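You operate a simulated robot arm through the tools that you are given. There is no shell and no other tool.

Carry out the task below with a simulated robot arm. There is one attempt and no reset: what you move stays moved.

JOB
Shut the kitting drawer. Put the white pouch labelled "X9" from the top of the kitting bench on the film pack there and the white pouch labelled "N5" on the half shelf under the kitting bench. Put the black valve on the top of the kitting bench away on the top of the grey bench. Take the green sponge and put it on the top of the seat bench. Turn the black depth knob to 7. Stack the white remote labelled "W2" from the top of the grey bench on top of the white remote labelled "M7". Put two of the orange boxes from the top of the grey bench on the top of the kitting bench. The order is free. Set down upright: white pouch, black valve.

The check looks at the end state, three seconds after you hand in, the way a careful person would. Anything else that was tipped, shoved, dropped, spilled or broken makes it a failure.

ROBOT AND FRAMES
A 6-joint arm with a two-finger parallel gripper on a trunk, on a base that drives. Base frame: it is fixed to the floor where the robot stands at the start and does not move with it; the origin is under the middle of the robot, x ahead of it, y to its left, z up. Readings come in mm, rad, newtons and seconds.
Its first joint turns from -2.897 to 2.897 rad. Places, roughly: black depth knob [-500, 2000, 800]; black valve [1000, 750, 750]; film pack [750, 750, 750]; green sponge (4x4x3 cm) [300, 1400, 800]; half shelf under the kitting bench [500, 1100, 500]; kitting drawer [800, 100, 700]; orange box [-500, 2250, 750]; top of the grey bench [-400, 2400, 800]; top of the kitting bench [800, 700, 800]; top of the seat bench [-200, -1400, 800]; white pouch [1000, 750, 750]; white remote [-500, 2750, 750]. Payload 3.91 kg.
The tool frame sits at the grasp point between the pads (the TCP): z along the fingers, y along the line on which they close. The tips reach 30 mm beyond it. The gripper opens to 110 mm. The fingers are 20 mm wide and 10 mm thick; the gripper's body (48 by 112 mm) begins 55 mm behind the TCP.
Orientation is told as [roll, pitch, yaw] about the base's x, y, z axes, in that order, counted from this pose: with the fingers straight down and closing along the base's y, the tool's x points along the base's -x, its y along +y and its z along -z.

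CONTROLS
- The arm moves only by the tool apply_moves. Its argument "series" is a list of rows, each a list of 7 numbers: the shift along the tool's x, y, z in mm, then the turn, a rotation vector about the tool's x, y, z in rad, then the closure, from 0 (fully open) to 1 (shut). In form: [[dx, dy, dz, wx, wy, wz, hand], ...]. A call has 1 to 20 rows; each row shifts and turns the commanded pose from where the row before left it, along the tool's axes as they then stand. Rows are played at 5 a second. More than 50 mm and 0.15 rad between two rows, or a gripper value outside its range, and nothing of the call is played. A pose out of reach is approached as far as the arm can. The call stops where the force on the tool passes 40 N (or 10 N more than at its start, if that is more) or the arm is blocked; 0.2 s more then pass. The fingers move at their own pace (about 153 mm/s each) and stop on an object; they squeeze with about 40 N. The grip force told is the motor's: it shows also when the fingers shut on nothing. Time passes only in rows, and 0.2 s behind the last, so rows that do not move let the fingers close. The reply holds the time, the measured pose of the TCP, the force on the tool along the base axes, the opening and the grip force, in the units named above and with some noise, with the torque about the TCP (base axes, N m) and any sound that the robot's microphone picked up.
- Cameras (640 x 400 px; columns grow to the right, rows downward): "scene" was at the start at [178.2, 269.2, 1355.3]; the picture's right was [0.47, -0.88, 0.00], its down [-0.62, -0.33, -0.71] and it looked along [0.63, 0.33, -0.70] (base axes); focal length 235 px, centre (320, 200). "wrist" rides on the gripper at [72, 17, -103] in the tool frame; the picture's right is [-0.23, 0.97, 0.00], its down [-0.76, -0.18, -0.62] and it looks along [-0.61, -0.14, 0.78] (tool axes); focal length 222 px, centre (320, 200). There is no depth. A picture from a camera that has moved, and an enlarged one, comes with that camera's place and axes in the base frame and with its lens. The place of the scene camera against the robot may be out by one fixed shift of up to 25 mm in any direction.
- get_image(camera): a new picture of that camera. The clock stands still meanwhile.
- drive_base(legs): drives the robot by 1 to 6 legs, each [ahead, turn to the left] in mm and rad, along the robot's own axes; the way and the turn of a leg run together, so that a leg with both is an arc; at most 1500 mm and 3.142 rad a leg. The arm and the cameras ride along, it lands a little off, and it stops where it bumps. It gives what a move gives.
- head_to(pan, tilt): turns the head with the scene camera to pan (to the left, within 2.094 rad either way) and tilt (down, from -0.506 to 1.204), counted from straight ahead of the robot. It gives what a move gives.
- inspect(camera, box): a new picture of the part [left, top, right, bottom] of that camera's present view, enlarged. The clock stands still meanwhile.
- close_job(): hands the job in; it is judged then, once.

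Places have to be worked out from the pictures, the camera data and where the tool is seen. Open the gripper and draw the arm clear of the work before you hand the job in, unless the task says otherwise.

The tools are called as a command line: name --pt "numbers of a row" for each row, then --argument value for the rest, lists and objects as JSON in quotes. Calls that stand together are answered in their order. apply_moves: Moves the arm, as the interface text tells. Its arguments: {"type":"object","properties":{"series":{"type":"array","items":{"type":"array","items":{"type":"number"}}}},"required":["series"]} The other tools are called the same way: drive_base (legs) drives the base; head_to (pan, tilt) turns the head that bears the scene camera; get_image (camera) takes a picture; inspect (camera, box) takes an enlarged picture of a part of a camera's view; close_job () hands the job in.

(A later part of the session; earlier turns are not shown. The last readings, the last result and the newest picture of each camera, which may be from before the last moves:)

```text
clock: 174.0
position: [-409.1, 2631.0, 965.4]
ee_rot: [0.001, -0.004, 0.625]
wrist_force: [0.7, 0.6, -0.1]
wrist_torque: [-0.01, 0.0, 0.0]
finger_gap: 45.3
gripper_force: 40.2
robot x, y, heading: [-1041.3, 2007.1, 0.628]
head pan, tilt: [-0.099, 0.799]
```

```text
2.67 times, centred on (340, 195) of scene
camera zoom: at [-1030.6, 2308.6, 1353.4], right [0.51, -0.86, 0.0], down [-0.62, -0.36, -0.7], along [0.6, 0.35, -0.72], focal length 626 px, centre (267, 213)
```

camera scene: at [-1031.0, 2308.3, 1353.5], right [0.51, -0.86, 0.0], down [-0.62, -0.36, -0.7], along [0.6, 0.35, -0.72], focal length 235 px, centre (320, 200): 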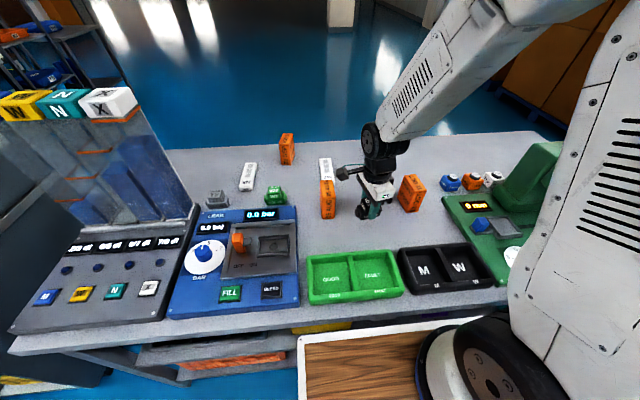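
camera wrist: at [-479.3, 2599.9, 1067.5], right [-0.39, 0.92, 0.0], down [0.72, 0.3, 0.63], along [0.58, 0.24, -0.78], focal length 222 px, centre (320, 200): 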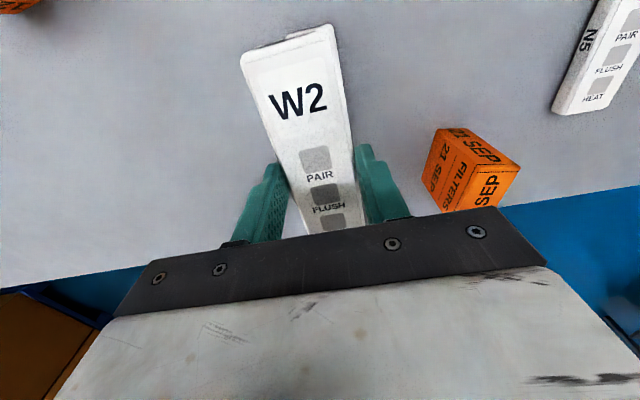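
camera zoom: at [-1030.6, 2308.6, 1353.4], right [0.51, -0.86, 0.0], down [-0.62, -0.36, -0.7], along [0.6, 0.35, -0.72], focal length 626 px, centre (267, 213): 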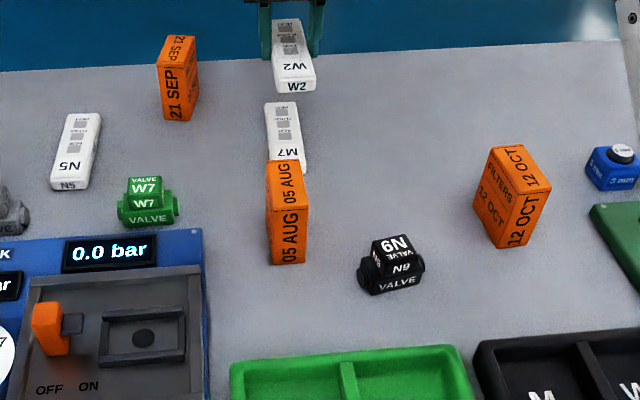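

W2 hides M7 beneath it, consistent with alignment. I correct 6 mm and lower to just above.

apply_moves --pt "6 1 0 0 0 0 1" --pt "0 0 40 0 0 0 1" --pt "0 0 40 0 0 0 1" --pt "0 0 15 0 0 0 1"

get_image --camera "wrist"

inspect --camera "scene" --box '[260, 130, 400, 230]'

```text
clock: 175.0
position: [-422.0, 2626.4, 867.1]
ee_rot: [-0.001, -0.003, 0.626]
wrist_force: [-1.3, 0.2, -1.4]
wrist_torque: [0.02, -0.01, -0.02]
finger_gap: 45.2
gripper_force: 40.0
robot x, y, heading: [-1041.1, 2007.0, 0.63]
head pan, tilt: [-0.099, 0.799]
```

```text
taken
camera wrist: at [-489.7, 2596.3, 970.2], right [-0.39, 0.92, 0.0], down [0.72, 0.3, 0.63], along [0.58, 0.24, -0.78], focal length 222 px, centre (320, 200)
```

wrist: 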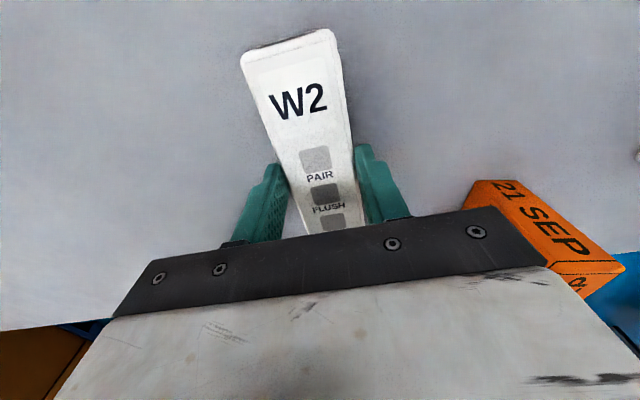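

```text
4.00 times, centred on (330, 180) of scene
camera zoom: at [-1030.7, 2308.5, 1353.4], right [0.51, -0.86, 0.0], down [-0.62, -0.36, -0.7], along [0.6, 0.35, -0.72], focal length 938 px, centre (280, 280)
```

zoom: 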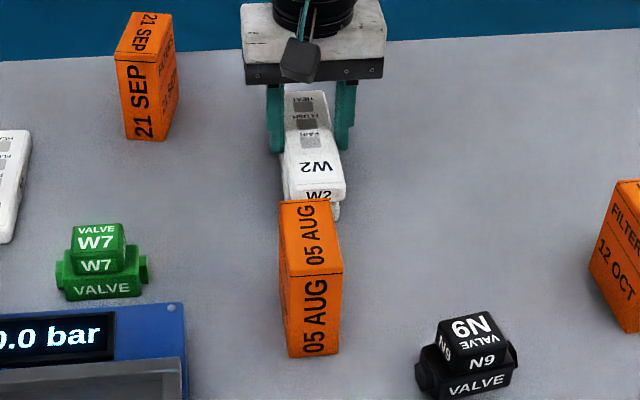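

Looks well aligned. I lower to contact in small steps.

apply_moves --pt "0 0 8 0 0 0 1" --pt "0 0 3 0 0 0 1" --pt "0 0 1.5 0 0 0 1" --pt "0 0 1.5 0 0 0 1" --pt "0 0 1 0 0 0 1"

```text
clock: 176.2
position: [-419.1, 2627.0, 854.0]
ee_rot: [0.003, -0.006, 0.626]
wrist_force: [-4.2, -3.7, 25.8]
wrist_torque: [-0.37, 0.32, 0.05]
finger_gap: 45.4
gripper_force: 40.4
robot x, y, heading: [-1045.5, 2004.2, 0.627]
head pan, tilt: [-0.099, 0.799]
```

Contact (26 N at z 854). I release and rise, then inspect the stack.

apply_moves --pt "0 0 -1.2 0 0 0 1" --pt "0 0 0 0 0 0 0.5" --pt "0 0 0 0 0 0 0.3" --pt "0 0 0 0 0 0 0.3" --pt "0 0 -25 0 0 0 0.3" --pt "0 0 -45 0 0 0 0.3" --pt "0 0 -45 0 0 0 0" --pt "40 0 -20 0 0 0 0" --pt "40 0 0 0 0 0 0"

get_image --camera "wrist"

inspect --camera "scene" --box '[260, 130, 400, 230]'

```text
clock: 178.2
position: [-486.2, 2578.7, 987.3]
ee_rot: [0.0, -0.005, 0.627]
wrist_force: [0.4, 0.9, -1.0]
wrist_torque: [-0.01, 0.01, 0.0]
finger_gap: 110.1
gripper_force: 0.0
robot x, y, heading: [-1042.6, 2006.3, 0.631]
head pan, tilt: [-0.099, 0.799]
```

```text
taken
camera wrist: at [-554.1, 2549.4, 1090.1], right [-0.39, 0.92, 0.0], down [0.72, 0.3, 0.63], along [0.58, 0.24, -0.78], focal length 222 px, centre (320, 200)
```

wrist: 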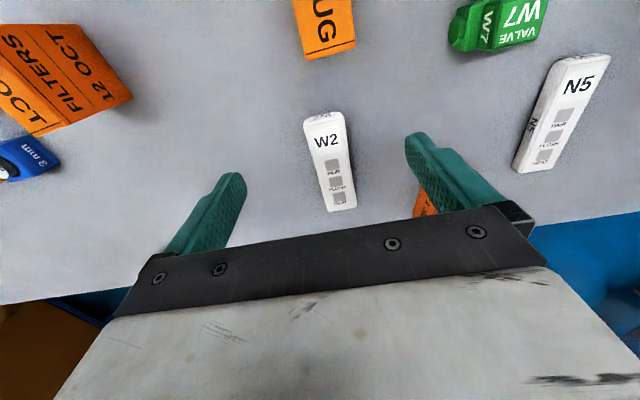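

```text
4.00 times, centred on (330, 180) of scene
camera zoom: at [-1030.2, 2308.9, 1353.3], right [0.51, -0.86, 0.0], down [-0.62, -0.36, -0.7], along [0.6, 0.35, -0.72], focal length 938 px, centre (280, 280)
```

zoom: 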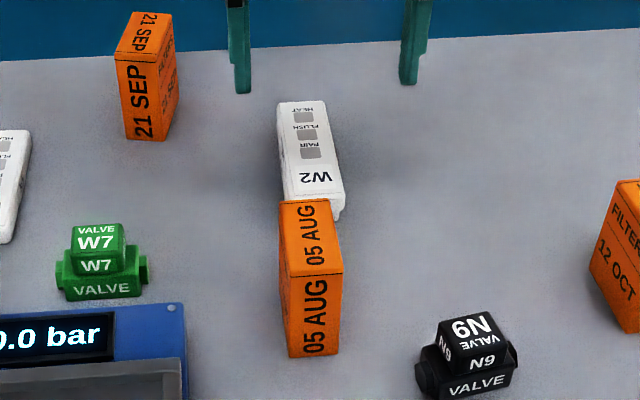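

The stack is good. Next the depth knob: I back up 150 mm for a comfortable reach and bring the wrist camera over the green board.

apply_moves --pt "0 0 -45 0 0 0 0" --pt "0 0 -45 0 0 0 0"

drive_base --legs '[[-170, 0]]'

apply_moves --pt "25 -42 0 0 0 0 0" --pt "25 -42 0 0 0 0 0" --pt "25 -42 0 0 0 0 0" --pt "25 -42 0 0 0 0 0" --pt "25 -42 0 0 0 0 0" --pt "25 -42 0 0 0 0 0" --pt "25 -42 0 0 0 0 0" --pt "25 -42 0 0 0 0 0" --pt "15 -42 0 0 0 0 0" --pt "10 -42 0 0 0 0 0"

get_image --camera "wrist"

get_image --camera "scene"

```text
clock: 178.8
position: [-486.2, 2578.5, 1072.6]
ee_rot: [0.002, -0.002, 0.623]
wrist_force: [0.4, 0.5, 1.2]
wrist_torque: [-0.03, -0.01, 0.03]
finger_gap: 110.3
gripper_force: 0.0
robot x, y, heading: [-1042.0, 2006.1, 0.631]
head pan, tilt: [-0.099, 0.799]
```

```text
clock: 180.2
position: [-623.0, 2478.5, 1073.7]
ee_rot: [0.0, -0.004, 0.627]
wrist_force: [0.7, 0.3, 0.3]
wrist_torque: [0.01, 0.0, 0.0]
finger_gap: 109.9
gripper_force: 0.0
robot x, y, heading: [-1177.5, 1906.9, 0.629]
head pan, tilt: [-0.099, 0.799]
```

```text
clock: 182.4
position: [-558.8, 2006.3, 1071.7]
ee_rot: [0.001, -0.003, 0.628]
wrist_force: [0.0, 1.4, 0.0]
wrist_torque: [0.0, -0.03, -0.01]
finger_gap: 109.9
gripper_force: 0.1
robot x, y, heading: [-1177.5, 1907.4, 0.63]
head pan, tilt: [-0.099, 0.799]
```

```text
taken
camera wrist: at [-626.7, 1976.1, 1174.9], right [-0.39, 0.92, 0.0], down [0.72, 0.3, 0.63], along [0.58, 0.25, -0.78], focal length 222 px, centre (320, 200)
```

wrist: 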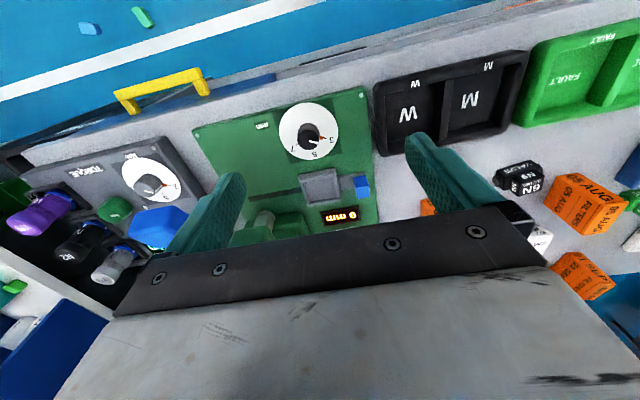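

```text
taken
camera scene: at [-1167.6, 2209.3, 1353.4], right [0.51, -0.86, 0.0], down [-0.62, -0.36, -0.7], along [0.6, 0.35, -0.72], focal length 235 px, centre (320, 200)
```

scene: 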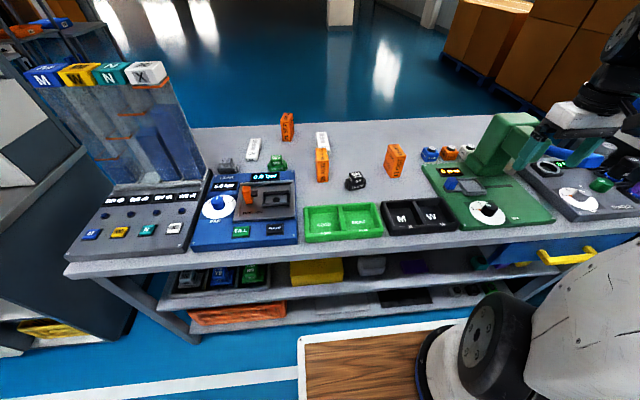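

inspect --camera "wrist" --box '[260, 90, 370, 175]'

inspect --camera "scene" --box '[420, 150, 560, 240]'

```text
4.71 times, centred on (315, 132) of wrist
camera zoom: at [-626.7, 1976.1, 1174.9], right [-0.39, 0.92, 0.0], down [0.72, 0.3, 0.63], along [0.58, 0.25, -0.78], focal length 1045 px, centre (344, 518)
```

zoom: 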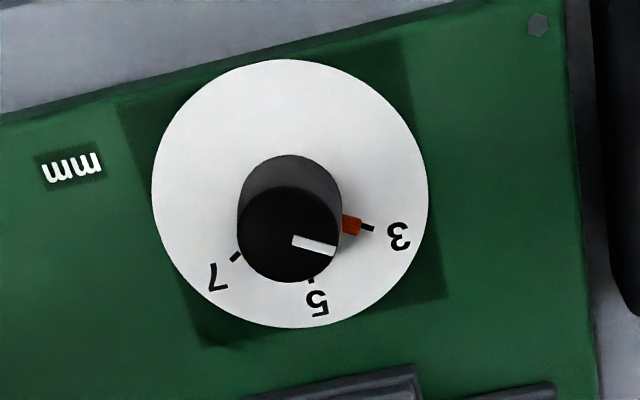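

```text
4.44 times, centred on (490, 195) of scene
camera zoom: at [-1167.6, 2209.3, 1353.4], right [0.51, -0.86, 0.0], down [-0.62, -0.36, -0.7], along [0.6, 0.35, -0.72], focal length 1043 px, centre (-436, 222)
```

zoom: 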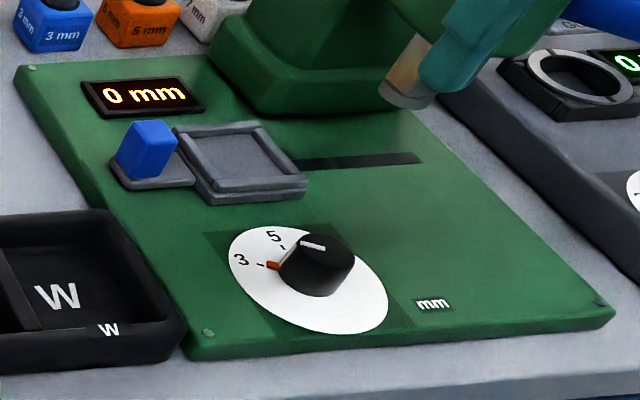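

Ticks: 5 points straight away from the robot, 3 ≈52° to the left, 7 ≈53° to the right; the knob axis ≈(777,1922). I lower for a closer look at the pointer.

apply_moves --pt "10 -16 45 0 0 0 0" --pt "10 -17 45 0 0 0 0" --pt "0 0 40 0 0 0 0"

get_image --camera "wrist"

inspect --camera "wrist" --box '[250, 60, 430, 200]'

```text
clock: 183.2
position: [-557.6, 1968.9, 943.6]
ee_rot: [0.002, -0.004, 0.627]
wrist_force: [-0.6, 0.1, 0.0]
wrist_torque: [-0.01, -0.04, -0.01]
finger_gap: 109.9
gripper_force: 0.1
robot x, y, heading: [-1179.3, 1907.4, 0.626]
head pan, tilt: [-0.099, 0.799]
```

```text
taken
camera wrist: at [-625.4, 1939.0, 1046.3], right [-0.39, 0.92, 0.0], down [0.72, 0.3, 0.63], along [0.58, 0.24, -0.78], focal length 222 px, centre (320, 200)
```

wrist: 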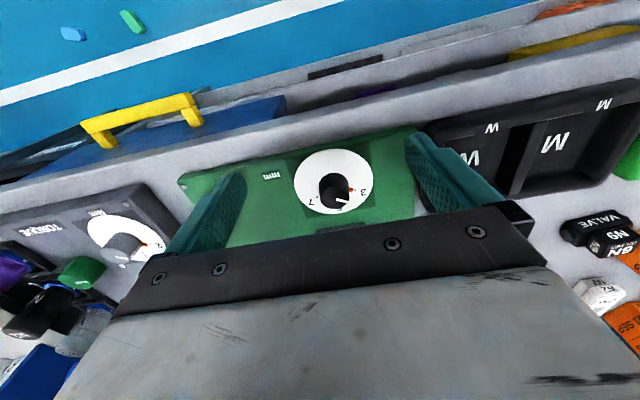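

```text
2.86 times, centred on (340, 130) of wrist
camera zoom: at [-625.4, 1939.0, 1046.3], right [-0.39, 0.92, 0.0], down [0.72, 0.3, 0.63], along [0.58, 0.24, -0.78], focal length 635 px, centre (263, 400)
```

zoom: 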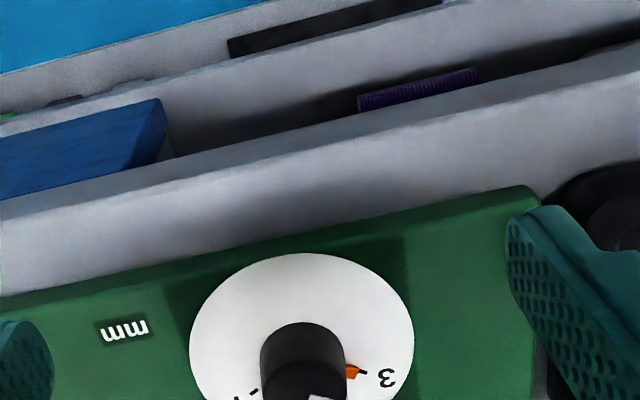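

inspect --camera "wrist" --box '[285, 140, 385, 220]'

```text
5.00 times, centred on (335, 180) of wrist
camera zoom: at [-625.4, 1939.0, 1046.3], right [-0.39, 0.92, 0.0], down [0.72, 0.3, 0.63], along [0.58, 0.24, -0.78], focal length 1111 px, centre (245, 300)
```

zoom: 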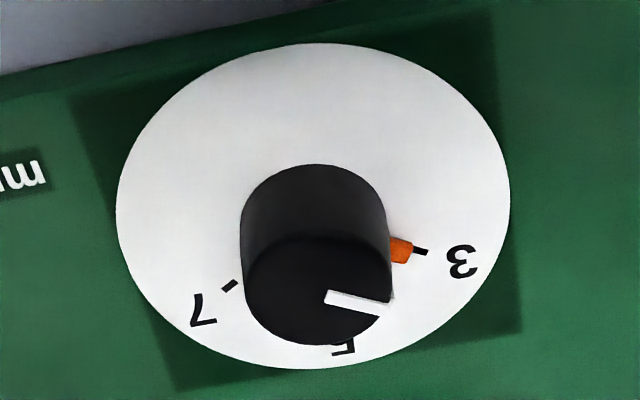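

The white bar and orange nib need checking after motion. I pre-rotate the tool, move over the knob axis, and descend to grip its upper part.

apply_moves --pt "0 0 0 0 0 -0.145 0" --pt "0 0 0 0 0 -0.145 0" --pt "0 0 0 0 0 -0.145 0" --pt "0 0 0 0 0 -0.145 0" --pt "0 0 0 0 0 -0.145 0" --pt "0 0 0 0 0 -0.145 0" --pt "-25 -32 0 0 0 0 0" --pt "-25.4 -32.6 0 0 0 0 0"

get_image --camera "wrist"

get_image --camera "scene"

```text
clock: 185.0
position: [-486.5, 2015.3, 942.5]
ee_rot: [-0.003, -0.006, 1.497]
wrist_force: [0.5, -0.4, 0.6]
wrist_torque: [0.01, 0.0, 0.0]
finger_gap: 110.0
gripper_force: 0.0
robot x, y, heading: [-1176.9, 1905.0, 0.629]
head pan, tilt: [-0.099, 0.799]
```

```text
taken
camera wrist: at [-508.4, 1942.4, 1046.7], right [-0.95, 0.3, 0.0], down [0.23, 0.74, 0.63], along [0.19, 0.6, -0.78], focal length 222 px, centre (320, 200)
```

wrist: 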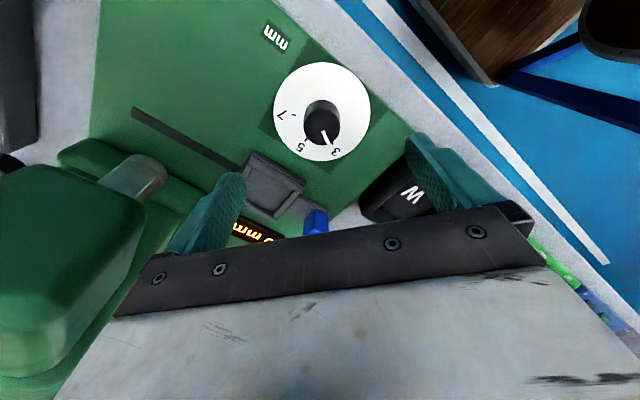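

```text
taken
camera scene: at [-1167.6, 2208.9, 1353.5], right [0.51, -0.86, 0.0], down [-0.62, -0.36, -0.7], along [0.6, 0.35, -0.72], focal length 235 px, centre (320, 200)
```

scene: 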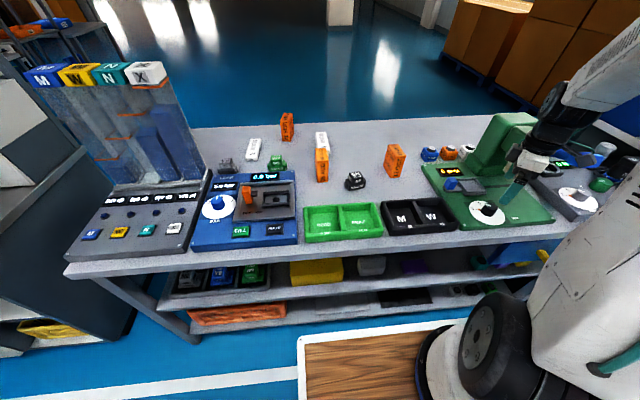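

inspect --camera "wrist" --box '[260, 55, 380, 170]'

```text
3.48 times, centred on (320, 112) of wrist
camera zoom: at [-508.4, 1942.4, 1046.7], right [-0.95, 0.3, 0.0], down [0.23, 0.74, 0.63], along [0.19, 0.6, -0.78], focal length 773 px, centre (320, 504)
```

zoom: 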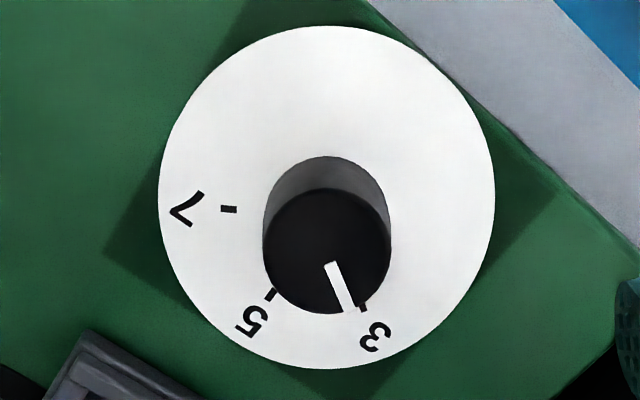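

Now consistent: bar points at 3 (≈57° left); ticks are ≈57.5° (1 rad) apart, so 7 needs ≈2.0 rad clockwise. I centre, descend to z≈860 and grip the cap.

apply_moves --pt "-0.5 2 30 0 0 0 0" --pt "0 0 30 0 0 0 0.3" --pt "0 0 14 0 0 0 0.3" --pt "0 0 8 0 0 0 0.3" --pt "0 0 0 0 0 0 1" --pt "0 0 0 0 0 0 1" --pt "0 0 0 0 0 0 1"

get_image --camera "wrist"

```text
clock: 186.6
position: [-488.4, 2014.9, 858.1]
ee_rot: [-0.002, -0.005, 1.498]
wrist_force: [6.0, 1.0, -7.2]
wrist_torque: [0.39, -0.42, -0.06]
finger_gap: 34.6
gripper_force: 45.0
robot x, y, heading: [-1179.3, 1903.7, 0.635]
head pan, tilt: [-0.099, 0.799]
```

```text
taken
camera wrist: at [-509.9, 1943.1, 962.0], right [-0.95, 0.3, 0.0], down [0.23, 0.74, 0.63], along [0.19, 0.6, -0.78], focal length 222 px, centre (320, 200)
```

wrist: 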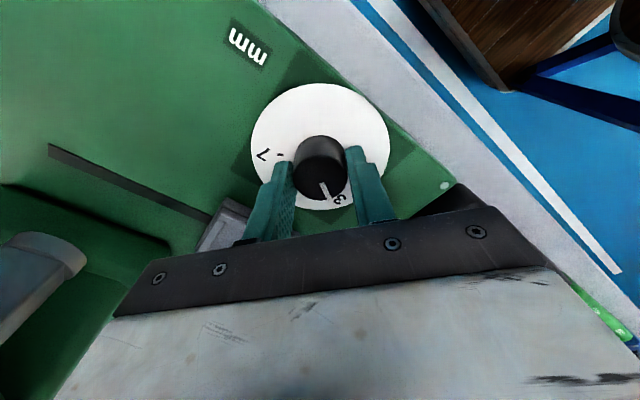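

Gripped (34.6 mm). I rotate clockwise half the way first and read the forces.

apply_moves --pt "0 0 0 0 0 0.1 1" --pt "0 0 0 0 0 0.1 1" --pt "0 0 0 0 0 0.1 1" --pt "0 0 0 0 0 0.1 1" --pt "0 0 0 0 0 0.1 1" --pt "0 0 0 0 0 0.1 1" --pt "0 0 0 0 0 0.1 1" --pt "0 0 0 0 0 0.1 1" --pt "0 0 0 0 0 0.1 1" --pt "0 0 0 0 0 0.1 1"

get_image --camera "wrist"

```text
clock: 188.8
position: [-490.1, 2016.7, 859.8]
ee_rot: [0.004, -0.004, 0.496]
wrist_force: [5.2, -1.2, -1.4]
wrist_torque: [0.07, -0.34, -0.04]
finger_gap: 33.8
gripper_force: 45.0
robot x, y, heading: [-1183.5, 1904.5, 0.632]
head pan, tilt: [-0.099, 0.799]
```

```text
taken
camera wrist: at [-560.8, 1994.8, 962.8], right [-0.26, 0.96, 0.0], down [0.75, 0.2, 0.62], along [0.6, 0.17, -0.78], focal length 222 px, centre (320, 200)
```

wrist: 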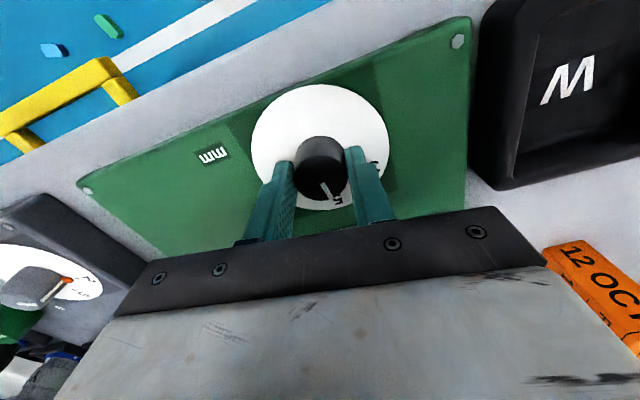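

The knob follows; the bar is at 5 now. I rotate another 1.0 rad.

apply_moves --pt "0 0 0 0 0 0.1 1" --pt "0 0 0 0 0 0.1 1" --pt "0 0 0 0 0 0.1 1" --pt "0 0 0 0 0 0.1 1" --pt "0 0 0 0 0 0.1 1" --pt "0 0 0 0 0 0.1 1" --pt "0 0 0 0 0 0.1 1" --pt "0 0 0 0 0 0.1 1" --pt "0 0 0 0 0 0.1 1" --pt "0 0 0 0 0 0.1 1"

inspect --camera "wrist" --box '[240, 80, 400, 220]'

```text
clock: 190.8
position: [-489.5, 2017.4, 859.5]
ee_rot: [0.005, 0.0, -0.349]
wrist_force: [-0.7, 6.2, 1.1]
wrist_torque: [0.48, 0.23, 0.0]
finger_gap: 34.1
gripper_force: 44.8
robot x, y, heading: [-1180.1, 1908.5, 0.636]
head pan, tilt: [-0.099, 0.799]
stopped in row 9: the force on the tool passed its limit at 42 N (the readings are from after the stop); the commanded pose is now the measured one
```

```text
2.86 times, centred on (320, 150) of wrist
camera zoom: at [-551.5, 2056.3, 963.1], right [0.55, 0.84, 0.01], down [0.65, -0.43, 0.62], along [0.52, -0.34, -0.78], focal length 635 px, centre (320, 343)
```

zoom: 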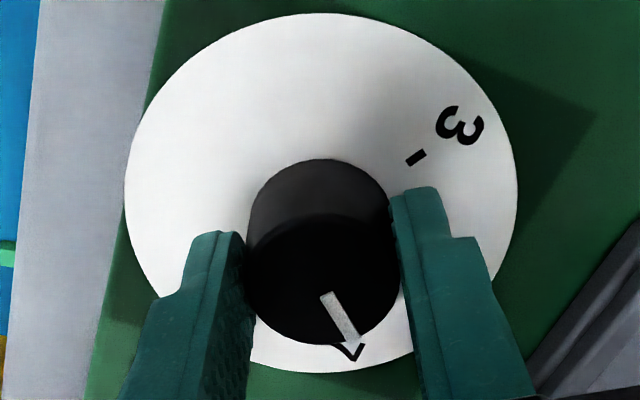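

The turn stopped at 1.85 rad on a force peak. I release, rise, and check where the pointer stands.

apply_moves --pt "0 0 0 0 0 0 0.4" --pt "0 0 0 0 0 0 0.3" --pt "0 0 -30 0 0 0 0.3" --pt "0 0 -45 0 0 0 0.3" --pt "30 0 -30 0 0 0 0"

get_image --camera "wrist"

inspect --camera "wrist" --box '[260, 80, 400, 210]'

```text
clock: 192.0
position: [-519.3, 2027.9, 965.4]
ee_rot: [0.005, 0.0, -0.35]
wrist_force: [-0.3, -0.1, -0.1]
wrist_torque: [0.0, 0.04, 0.0]
finger_gap: 110.1
gripper_force: 0.1
robot x, y, heading: [-1178.0, 1906.2, 0.627]
head pan, tilt: [-0.099, 0.799]
```

```text
taken
camera wrist: at [-581.1, 2066.2, 1069.0], right [0.55, 0.84, 0.01], down [0.65, -0.43, 0.62], along [0.52, -0.34, -0.78], focal length 222 px, centre (320, 200)
```

wrist: 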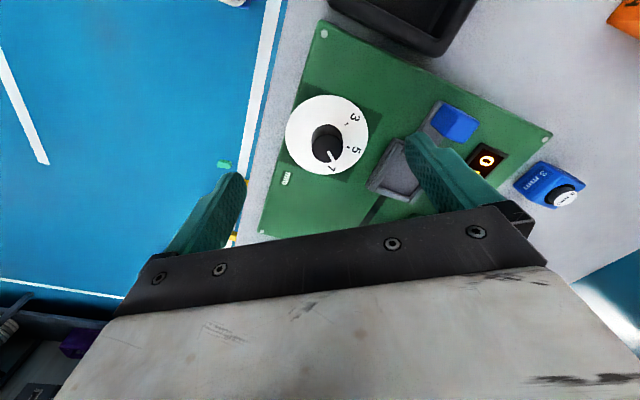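

```text
3.08 times, centred on (330, 145) of wrist
camera zoom: at [-581.1, 2066.2, 1069.0], right [0.55, 0.84, 0.01], down [0.65, -0.43, 0.62], along [0.52, -0.34, -0.78], focal length 684 px, centre (289, 369)
```

zoom: 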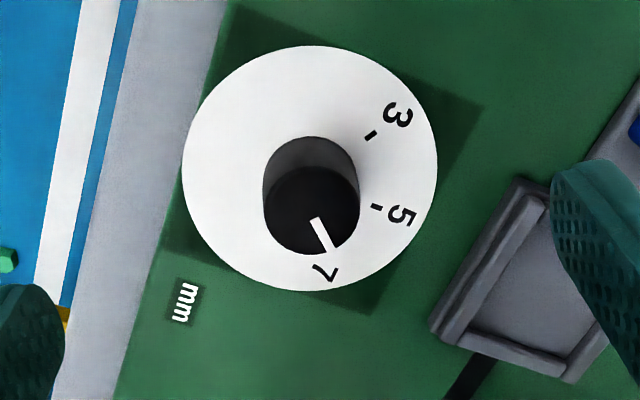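

The pointer is still about 8° (0.15 rad) short of 7. I re-centre, grip again and turn the remaining 0.15 rad.

apply_moves --pt "-33 0 10 0 0 0 0" --pt "0 0 40 0 0 0 0.3" --pt "0 0 40 0 0 0 0.3" --pt "0 0 15 0 0 0 0.3" --pt "0 0 0 0 0 0 1" --pt "0 0 0 0 0 0 1" --pt "0 0 0 0 0 0 1"

apply_moves --pt "0 0 0 0 0 0.05 1" --pt "0 0 0 0 0 0.05 1" --pt "0 0 0 0 0 0.05 1"

```text
clock: 193.6
position: [-485.5, 2015.2, 859.1]
ee_rot: [0.006, 0.002, -0.348]
wrist_force: [0.6, 1.2, -7.5]
wrist_torque: [-0.35, -1.16, 0.0]
finger_gap: 33.8
gripper_force: 44.8
robot x, y, heading: [-1183.8, 1906.0, 0.629]
head pan, tilt: [-0.099, 0.799]
```

```text
clock: 194.4
position: [-486.1, 2015.8, 858.8]
ee_rot: [0.005, 0.002, -0.499]
wrist_force: [5.1, 5.2, -12.5]
wrist_torque: [-0.42, -1.18, -0.01]
finger_gap: 33.8
gripper_force: 44.9
robot x, y, heading: [-1179.9, 1909.1, 0.635]
head pan, tilt: [-0.099, 0.799]
```

Turn done (−0.15 rad). I release, rise and check.

apply_moves --pt "0 0 0 0 0 0 0.4" --pt "0 0 0 0 0 0 0.3" --pt "0 0 -30 0 0 0 0.3" --pt "0 0 -45 0 0 0 0.3" --pt "0 0 -45 0 0 0 0"

inspect --camera "wrist" --box '[250, 60, 400, 200]'

inspect --camera "scene" --box '[420, 150, 560, 240]'

```text
clock: 195.6
position: [-485.6, 2013.8, 978.1]
ee_rot: [0.005, 0.001, -0.497]
wrist_force: [0.5, 0.7, 0.1]
wrist_torque: [-0.03, 0.02, 0.03]
finger_gap: 109.9
gripper_force: 0.1
robot x, y, heading: [-1175.7, 1904.8, 0.636]
head pan, tilt: [-0.099, 0.799]
```

```text
2.86 times, centred on (325, 130) of wrist
camera zoom: at [-540.9, 2061.1, 1081.5], right [0.67, 0.75, 0.0], down [0.58, -0.52, 0.62], along [0.47, -0.41, -0.78], focal length 635 px, centre (306, 400)
```

zoom: 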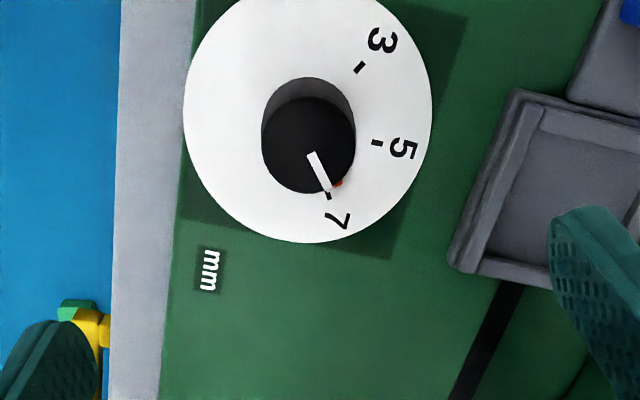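

```text
4.44 times, centred on (490, 195) of scene
camera zoom: at [-1167.3, 2209.4, 1353.4], right [0.51, -0.86, 0.0], down [-0.62, -0.36, -0.7], along [0.6, 0.35, -0.72], focal length 1043 px, centre (-436, 222)
```

zoom: 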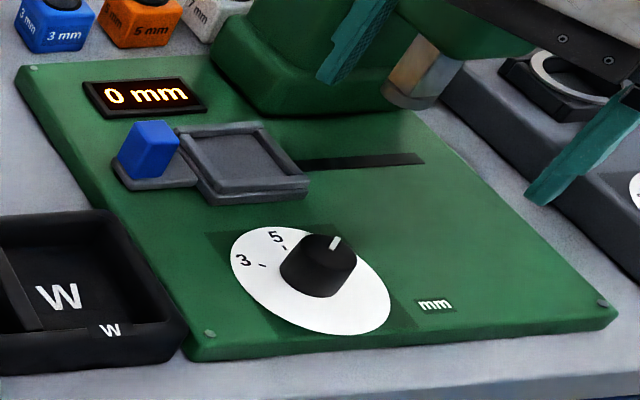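

The bar may still be a few degrees short of 7. I rotate the tool back and put the camera straight above the knob for an accurate view.

apply_moves --pt "0 0 0 0 0 -0.1424 0" --pt "0 0 0 0 0 -0.1424 0" --pt "0 0 0 0 0 -0.1424 0" --pt "0 0 0 0 0 -0.1424 0" --pt "0 0 0 0 0 -0.1424 0" --pt "0 0 0 0 0 -0.1424 0" --pt "0 0 0 0 0 -0.1424 0" --pt "0 0 0 0 0 -0.1424 0" --pt "0 0 0 0 0 -0.1424 0" --pt "0 0 0 0 0 -0.1424 0" --pt "0 0 0 0 0 -0.1424 0" --pt "0 0 0 0 0 -0.1424 0" --pt "0 0 0 0 0 -0.1424 0" --pt "0 0 0 0 0 -0.1424 0" --pt "-30 -8 0 0 0 0 0" --pt "-30 -8 0 0 0 0 0"

get_image --camera "wrist"

inspect --camera "wrist" --box '[260, 0, 400, 110]'

```text
clock: 199.0
position: [-467.1, 2070.6, 980.9]
ee_rot: [-0.002, -0.006, 1.496]
wrist_force: [0.5, -0.3, -0.1]
wrist_torque: [0.01, 0.0, 0.02]
finger_gap: 109.9
gripper_force: 0.1
robot x, y, heading: [-1180.9, 1906.4, 0.635]
head pan, tilt: [-0.099, 0.799]
```

```text
taken
camera wrist: at [-488.2, 1998.3, 1083.5], right [-0.95, 0.3, 0.0], down [0.23, 0.74, 0.63], along [0.19, 0.6, -0.78], focal length 222 px, centre (320, 200)
```

wrist: 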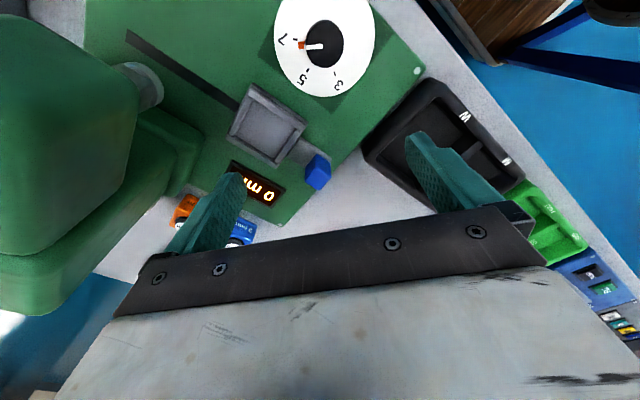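

```text
3.64 times, centred on (330, 55) of wrist
camera zoom: at [-488.2, 1998.3, 1083.5], right [-0.95, 0.3, 0.0], down [0.23, 0.74, 0.63], along [0.19, 0.6, -0.78], focal length 808 px, centre (284, 727)
```

zoom: 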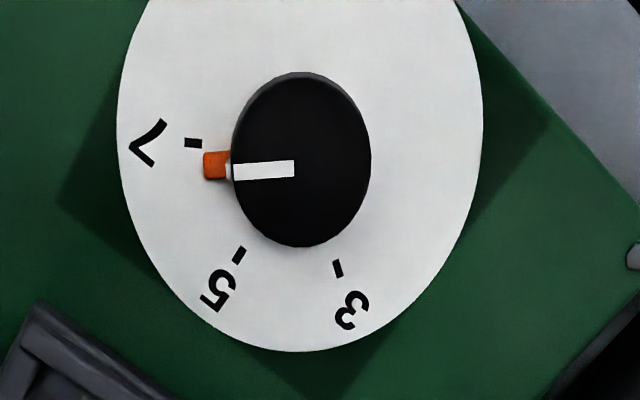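

From straight above: pointer is ≈9.5° short of 7. I go back over the knob axis (777.5,1922.8) with the grip perpendicular to the nib.

apply_moves --pt "27 9 0 0 0 0 0" --pt "27.7 9.5 0 0 0 0 0" --pt "0 0 0 0 0 0.1453 0" --pt "0 0 0 0 0 0.1453 0" --pt "0 0 0 0 0 0.1453 0" --pt "0 0 0 0 0 0.1453 0" --pt "0 0 0 0 0 0.1453 0" --pt "0 0 0 0 0 0.1453 0" --pt "0 0 0 0 0 0.1453 0" --pt "0 0 0 0 0 0.1453 0" --pt "0 0 0 0 0 0.1453 0" --pt "0 0 0 0 0 0.1453 0" --pt "0 0 0 0 0 0.1453 0" --pt "0 0 0 0 0 0.1453 0" --pt "0 0 45 0 0 0 0"

get_image --camera "wrist"

```text
clock: 202.2
position: [-487.4, 2019.5, 933.8]
ee_rot: [0.005, -0.001, -0.25]
wrist_force: [0.0, 0.2, -0.3]
wrist_torque: [0.02, -0.02, 0.02]
finger_gap: 109.9
gripper_force: 0.2
robot x, y, heading: [-1176.1, 1905.9, 0.634]
head pan, tilt: [-0.099, 0.799]
```

```text
taken
camera wrist: at [-553.4, 2052.7, 1037.1], right [0.46, 0.89, 0.01], down [0.69, -0.36, 0.62], along [0.55, -0.28, -0.78], focal length 222 px, centre (320, 200)
```

wrist: 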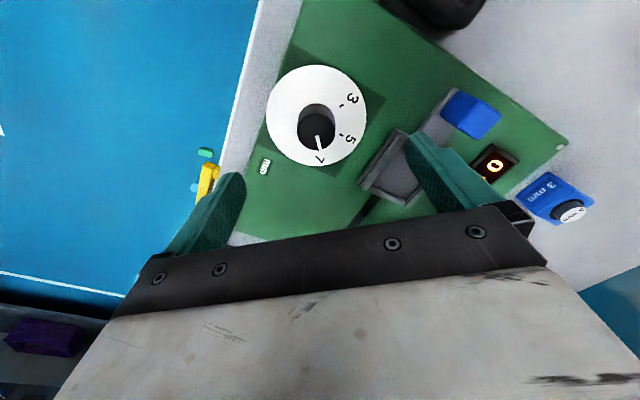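

Centred within a few mm. I descend a little deeper, grip, and turn 0.18 rad in small steps with settling time.

apply_moves --pt "0 -3 40 0 0 0 0.3" --pt "0 0 30 0 0 0 0.3" --pt "0 0 9 0 0 0 0.3" --pt "0 0 0 0 0 0 1" --pt "0 0 0 0 0 0 1" --pt "0 0 0 0 0 0 1" --pt "0 0 0 0 0 0 1"

apply_moves --pt "0 0 0 0 0 0.03 1" --pt "0 0 0 0 0 0.03 1" --pt "0 0 0 0 0 0.03 1" --pt "0 0 0 0 0 0.03 1" --pt "0 0 0 0 0 0.03 1" --pt "0 0 0 0 0 0.03 1" --pt "0 0 0 0 0 0 1"

inspect --camera "wrist" --box '[240, 80, 400, 220]'

```text
clock: 204.0
position: [-490.0, 2017.5, 856.3]
ee_rot: [0.004, 0.002, -0.249]
wrist_force: [-1.3, -7.2, 2.7]
wrist_torque: [-0.54, 0.14, 0.0]
finger_gap: 35.3
gripper_force: 44.9
robot x, y, heading: [-1177.5, 1904.9, 0.636]
head pan, tilt: [-0.099, 0.799]
stopped in row 7: the force on the tool passed its limit at 41 N (the readings are from after the stop); the commanded pose is now the measured one
```

```text
clock: 205.6
position: [-488.9, 2017.7, 856.1]
ee_rot: [0.005, 0.002, -0.43]
wrist_force: [3.7, -9.5, 5.1]
wrist_torque: [0.01, 0.71, 0.34]
finger_gap: 34.9
gripper_force: 44.7
robot x, y, heading: [-1178.7, 1906.9, 0.63]
head pan, tilt: [-0.099, 0.799]
```

```text
2.86 times, centred on (320, 150) of wrist
camera zoom: at [-547.7, 2061.5, 960.4], right [0.61, 0.79, 0.0], down [0.62, -0.48, 0.62], along [0.49, -0.38, -0.78], focal length 635 px, centre (320, 343)
```

zoom: 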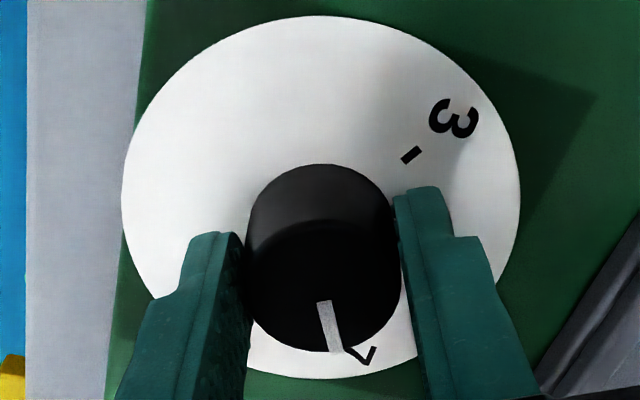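

I release, lift, and verify again with the camera above the knob.

apply_moves --pt "0 0 0 0 0 0 0.4" --pt "0 0 0 0 0 0 0.3" --pt "0 0 -30 0 0 0 0.3" --pt "0 0 -45 0 0 0 0.3" --pt "0 0 -45 0 0 0 0" --pt "0 0 0 0 0 -0.14 0" --pt "0 0 0 0 0 -0.14 0" --pt "0 0 0 0 0 -0.14 0" --pt "0 0 0 0 0 -0.14 0" --pt "0 0 0 0 0 -0.14 0" --pt "0 0 0 0 0 -0.14 0" --pt "0 0 0 0 0 -0.14 0" --pt "0 0 0 0 0 -0.14 0" --pt "0 0 0 0 0 -0.14 0" --pt "0 0 0 0 0 -0.14 0" --pt "0 0 0 0 0 -0.14 0" --pt "0 0 0 0 0 -0.14 0" --pt "0 0 0 0 0 -0.14 0" --pt "0 0 0 0 0 -0.106 0" --pt "-40 -16 0 0 0 0 0"

inspect --camera "wrist" --box '[260, 10, 400, 120]'

```text
clock: 209.8
position: [-471.0, 2055.4, 977.8]
ee_rot: [0.0, -0.006, 1.496]
wrist_force: [-0.1, 0.5, -0.1]
wrist_torque: [-0.01, -0.02, 0.01]
finger_gap: 110.1
gripper_force: 0.0
robot x, y, heading: [-1177.4, 1906.0, 0.631]
head pan, tilt: [-0.099, 0.799]
```

```text
3.64 times, centred on (330, 65) of wrist
camera zoom: at [-492.8, 1983.6, 1080.3], right [-0.95, 0.3, 0.0], down [0.23, 0.74, 0.63], along [0.19, 0.6, -0.78], focal length 808 px, centre (284, 691)
```

zoom: 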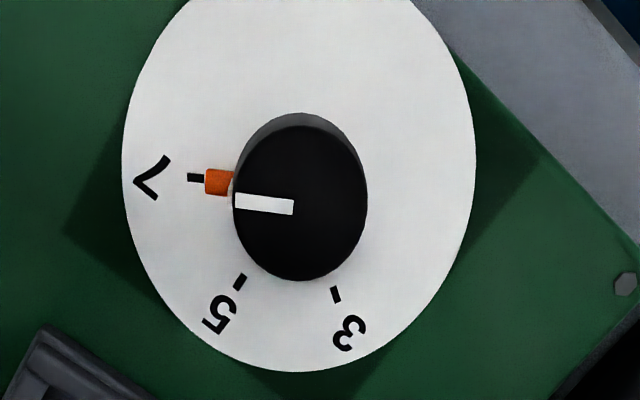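

The nib now lines up with 7. Next the orange boxes: I rise, turn the tool back, and go look at box 12 OCT.

apply_moves --pt "0 0 -45 0 0 0 0" --pt "0 0 -45 0 0 0 0" --pt "0 0 0 0 0 0.1457 0" --pt "0 0 0 0 0 0.1457 0" --pt "0 0 0 0 0 0.1457 0" --pt "0 0 0 0 0 0.1457 0" --pt "0 0 0 0 0 0.1457 0" --pt "0 0 0 0 0 0.1457 0" --pt "-25 40 0 0 0 0 0" --pt "-25 40 0 0 0 0 0" --pt "-25 40 0 0 0 0 0" --pt "-25 40 0 0 0 0 0" --pt "-10 40 0 0 0 0 0"

get_image --camera "wrist"

get_image --camera "scene"

```text
clock: 212.6
position: [-495.4, 2280.4, 1067.4]
ee_rot: [0.005, -0.002, 0.62]
wrist_force: [-0.3, -0.5, -0.7]
wrist_torque: [0.01, 0.0, -0.01]
finger_gap: 110.1
gripper_force: 0.0
robot x, y, heading: [-1178.6, 1906.7, 0.638]
head pan, tilt: [-0.099, 0.799]
```

```text
taken
camera wrist: at [-564.1, 2251.0, 1170.4], right [-0.38, 0.92, 0.0], down [0.72, 0.3, 0.62], along [0.58, 0.24, -0.78], focal length 222 px, centre (320, 200)
```

wrist: 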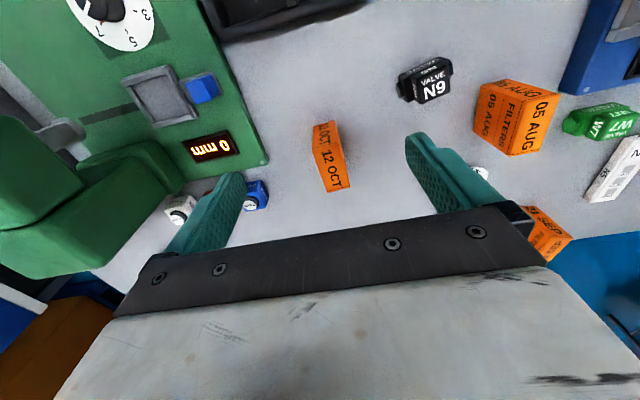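

```text
taken
camera scene: at [-1167.1, 2208.8, 1353.5], right [0.51, -0.86, 0.0], down [-0.62, -0.36, -0.7], along [0.6, 0.35, -0.72], focal length 235 px, centre (320, 200)
```

scene: 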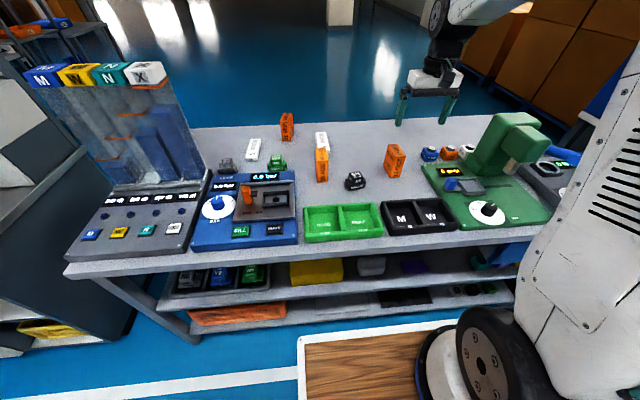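

inspect --camera "wrist" --box '[290, 100, 380, 200]'

inspect --camera "scene" --box '[270, 100, 430, 200]'

```text
4.00 times, centred on (335, 150) of wrist
camera zoom: at [-564.1, 2251.0, 1170.4], right [-0.38, 0.92, 0.0], down [0.72, 0.3, 0.62], along [0.58, 0.24, -0.78], focal length 888 px, centre (260, 400)
```

zoom: 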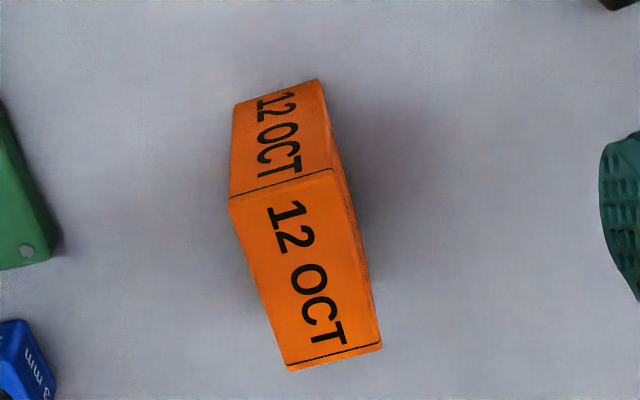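

```text
4.00 times, centred on (350, 150) of scene
camera zoom: at [-1167.1, 2208.8, 1353.5], right [0.51, -0.86, 0.0], down [-0.62, -0.36, -0.7], along [0.6, 0.35, -0.72], focal length 938 px, centre (200, 400)
```

zoom: 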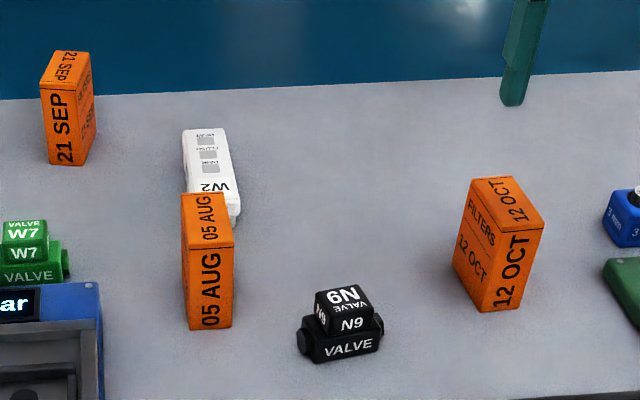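

Box 12 OCT: 37×76 mm, top Z≈888, centre ≈(1022,2138.5). I go above and descend partway to check.

apply_moves --pt "-48 -2 0 0 0 -0.05 0" --pt "-48 1 0 0 0 0 0" --pt "0 0 45 0 0 0 0" --pt "0 0 45 0 0 0 0"

get_image --camera "wrist"

```text
clock: 213.6
position: [-421.1, 2341.4, 977.8]
ee_rot: [0.006, -0.003, 0.672]
wrist_force: [1.0, 0.5, 0.6]
wrist_torque: [0.01, -0.01, 0.0]
finger_gap: 110.0
gripper_force: 0.1
robot x, y, heading: [-1179.5, 1905.6, 0.632]
head pan, tilt: [-0.099, 0.799]
```

```text
taken
camera wrist: at [-486.6, 2307.9, 1080.8], right [-0.43, 0.9, 0.0], down [0.71, 0.33, 0.63], along [0.56, 0.27, -0.78], focal length 222 px, centre (320, 200)
```

wrist: 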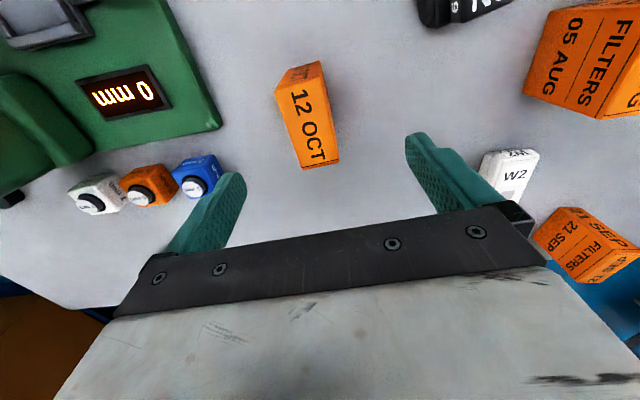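

Correct −6/−6.7 mm, descend to z≈852 and grip.

apply_moves --pt "6 -6.5 0 0 0 0 0" --pt "0 0 45 0 0 0 0" --pt "0 0 45 0 0 0 0" --pt "0 0 35 0 0 0 0" --pt "0 0 0 0 0 0 1" --pt "0 0 0 0 0 0 1" --pt "0 0 0 0 0 0 1" --pt "0 0 0 0 0 0 1"

get_image --camera "wrist"

```text
clock: 215.4
position: [-417.2, 2331.3, 851.8]
ee_rot: [0.004, -0.002, 0.671]
wrist_force: [-0.3, -0.1, -0.1]
wrist_torque: [0.0, -0.08, 0.0]
finger_gap: 37.7
gripper_force: 40.1
robot x, y, heading: [-1181.4, 1905.4, 0.636]
head pan, tilt: [-0.099, 0.799]
```

```text
taken
camera wrist: at [-483.8, 2297.5, 955.4], right [-0.43, 0.9, 0.0], down [0.71, 0.33, 0.62], along [0.56, 0.27, -0.78], focal length 222 px, centre (320, 200)
```

wrist: 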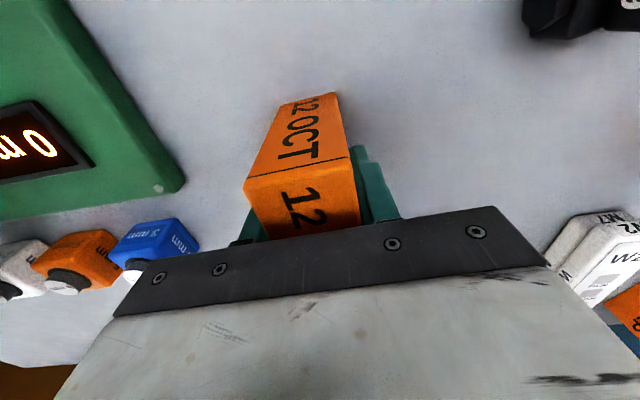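

Box held (38 mm). I lift, retract, back up to the aisle centre, and drive towards the kitting bench (V≈420).

apply_moves --pt "0 0 -40 0 0 0 1" --pt "0 0 -48 0 0 0 1" --pt "0 0 -48 0 0 0 1" --pt "0 0 -48 0 0 0 1" --pt "0 0 -30 0 0 0 1" --pt "45 10 0 0 0 0 1" --pt "45 10 0 0 0 0 1" --pt "45 10 0 0 0 0 1" --pt "45 10 0 0 0 0 1"

drive_base --legs '[[-150, 0], [0, -1.585], [1500, 0], [316, 0], [0, 1.571]]'

head_to --pan 0.0 --tilt 0.75

get_image --camera "scene"

```text
clock: 217.4
position: [-584.0, 2249.4, 1063.0]
ee_rot: [0.004, -0.002, 0.672]
wrist_force: [0.1, -0.3, -1.4]
wrist_torque: [0.03, 0.02, 0.0]
finger_gap: 37.9
gripper_force: 39.7
robot x, y, heading: [-1179.3, 1908.0, 0.632]
head pan, tilt: [-0.099, 0.799]
```

```text
clock: 235.4
position: [390.3, 730.1, 1064.4]
ee_rot: [0.004, -0.004, 0.734]
wrist_force: [-0.3, -0.3, -1.1]
wrist_torque: [0.01, 0.03, 0.01]
finger_gap: 37.9
gripper_force: 40.0
robot x, y, heading: [-179.3, 349.2, 0.692]
head pan, tilt: [-0.099, 0.799]
```

```text
clock: 236.0
position: [390.1, 728.3, 1064.6]
ee_rot: [0.003, -0.002, 0.734]
wrist_force: [0.5, -0.1, -1.5]
wrist_torque: [-0.04, 0.01, 0.01]
finger_gap: 37.6
gripper_force: 39.7
robot x, y, heading: [-176.5, 347.7, 0.7]
head pan, tilt: [0.0, 0.75]
```

```text
taken
camera scene: at [-192.0, 661.3, 1357.4], right [0.64, -0.77, 0.0], down [-0.52, -0.44, -0.73], along [0.56, 0.47, -0.68], focal length 235 px, centre (320, 200)
```

scene: 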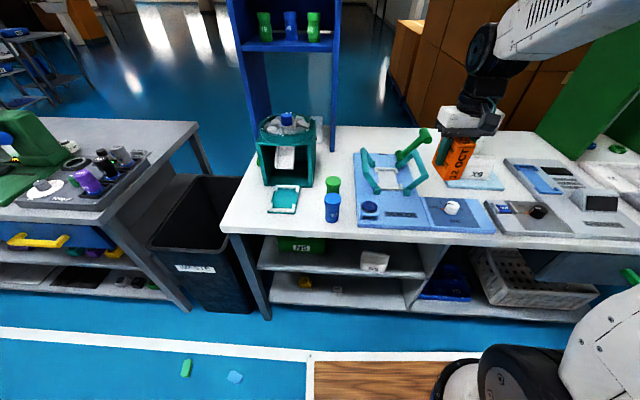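

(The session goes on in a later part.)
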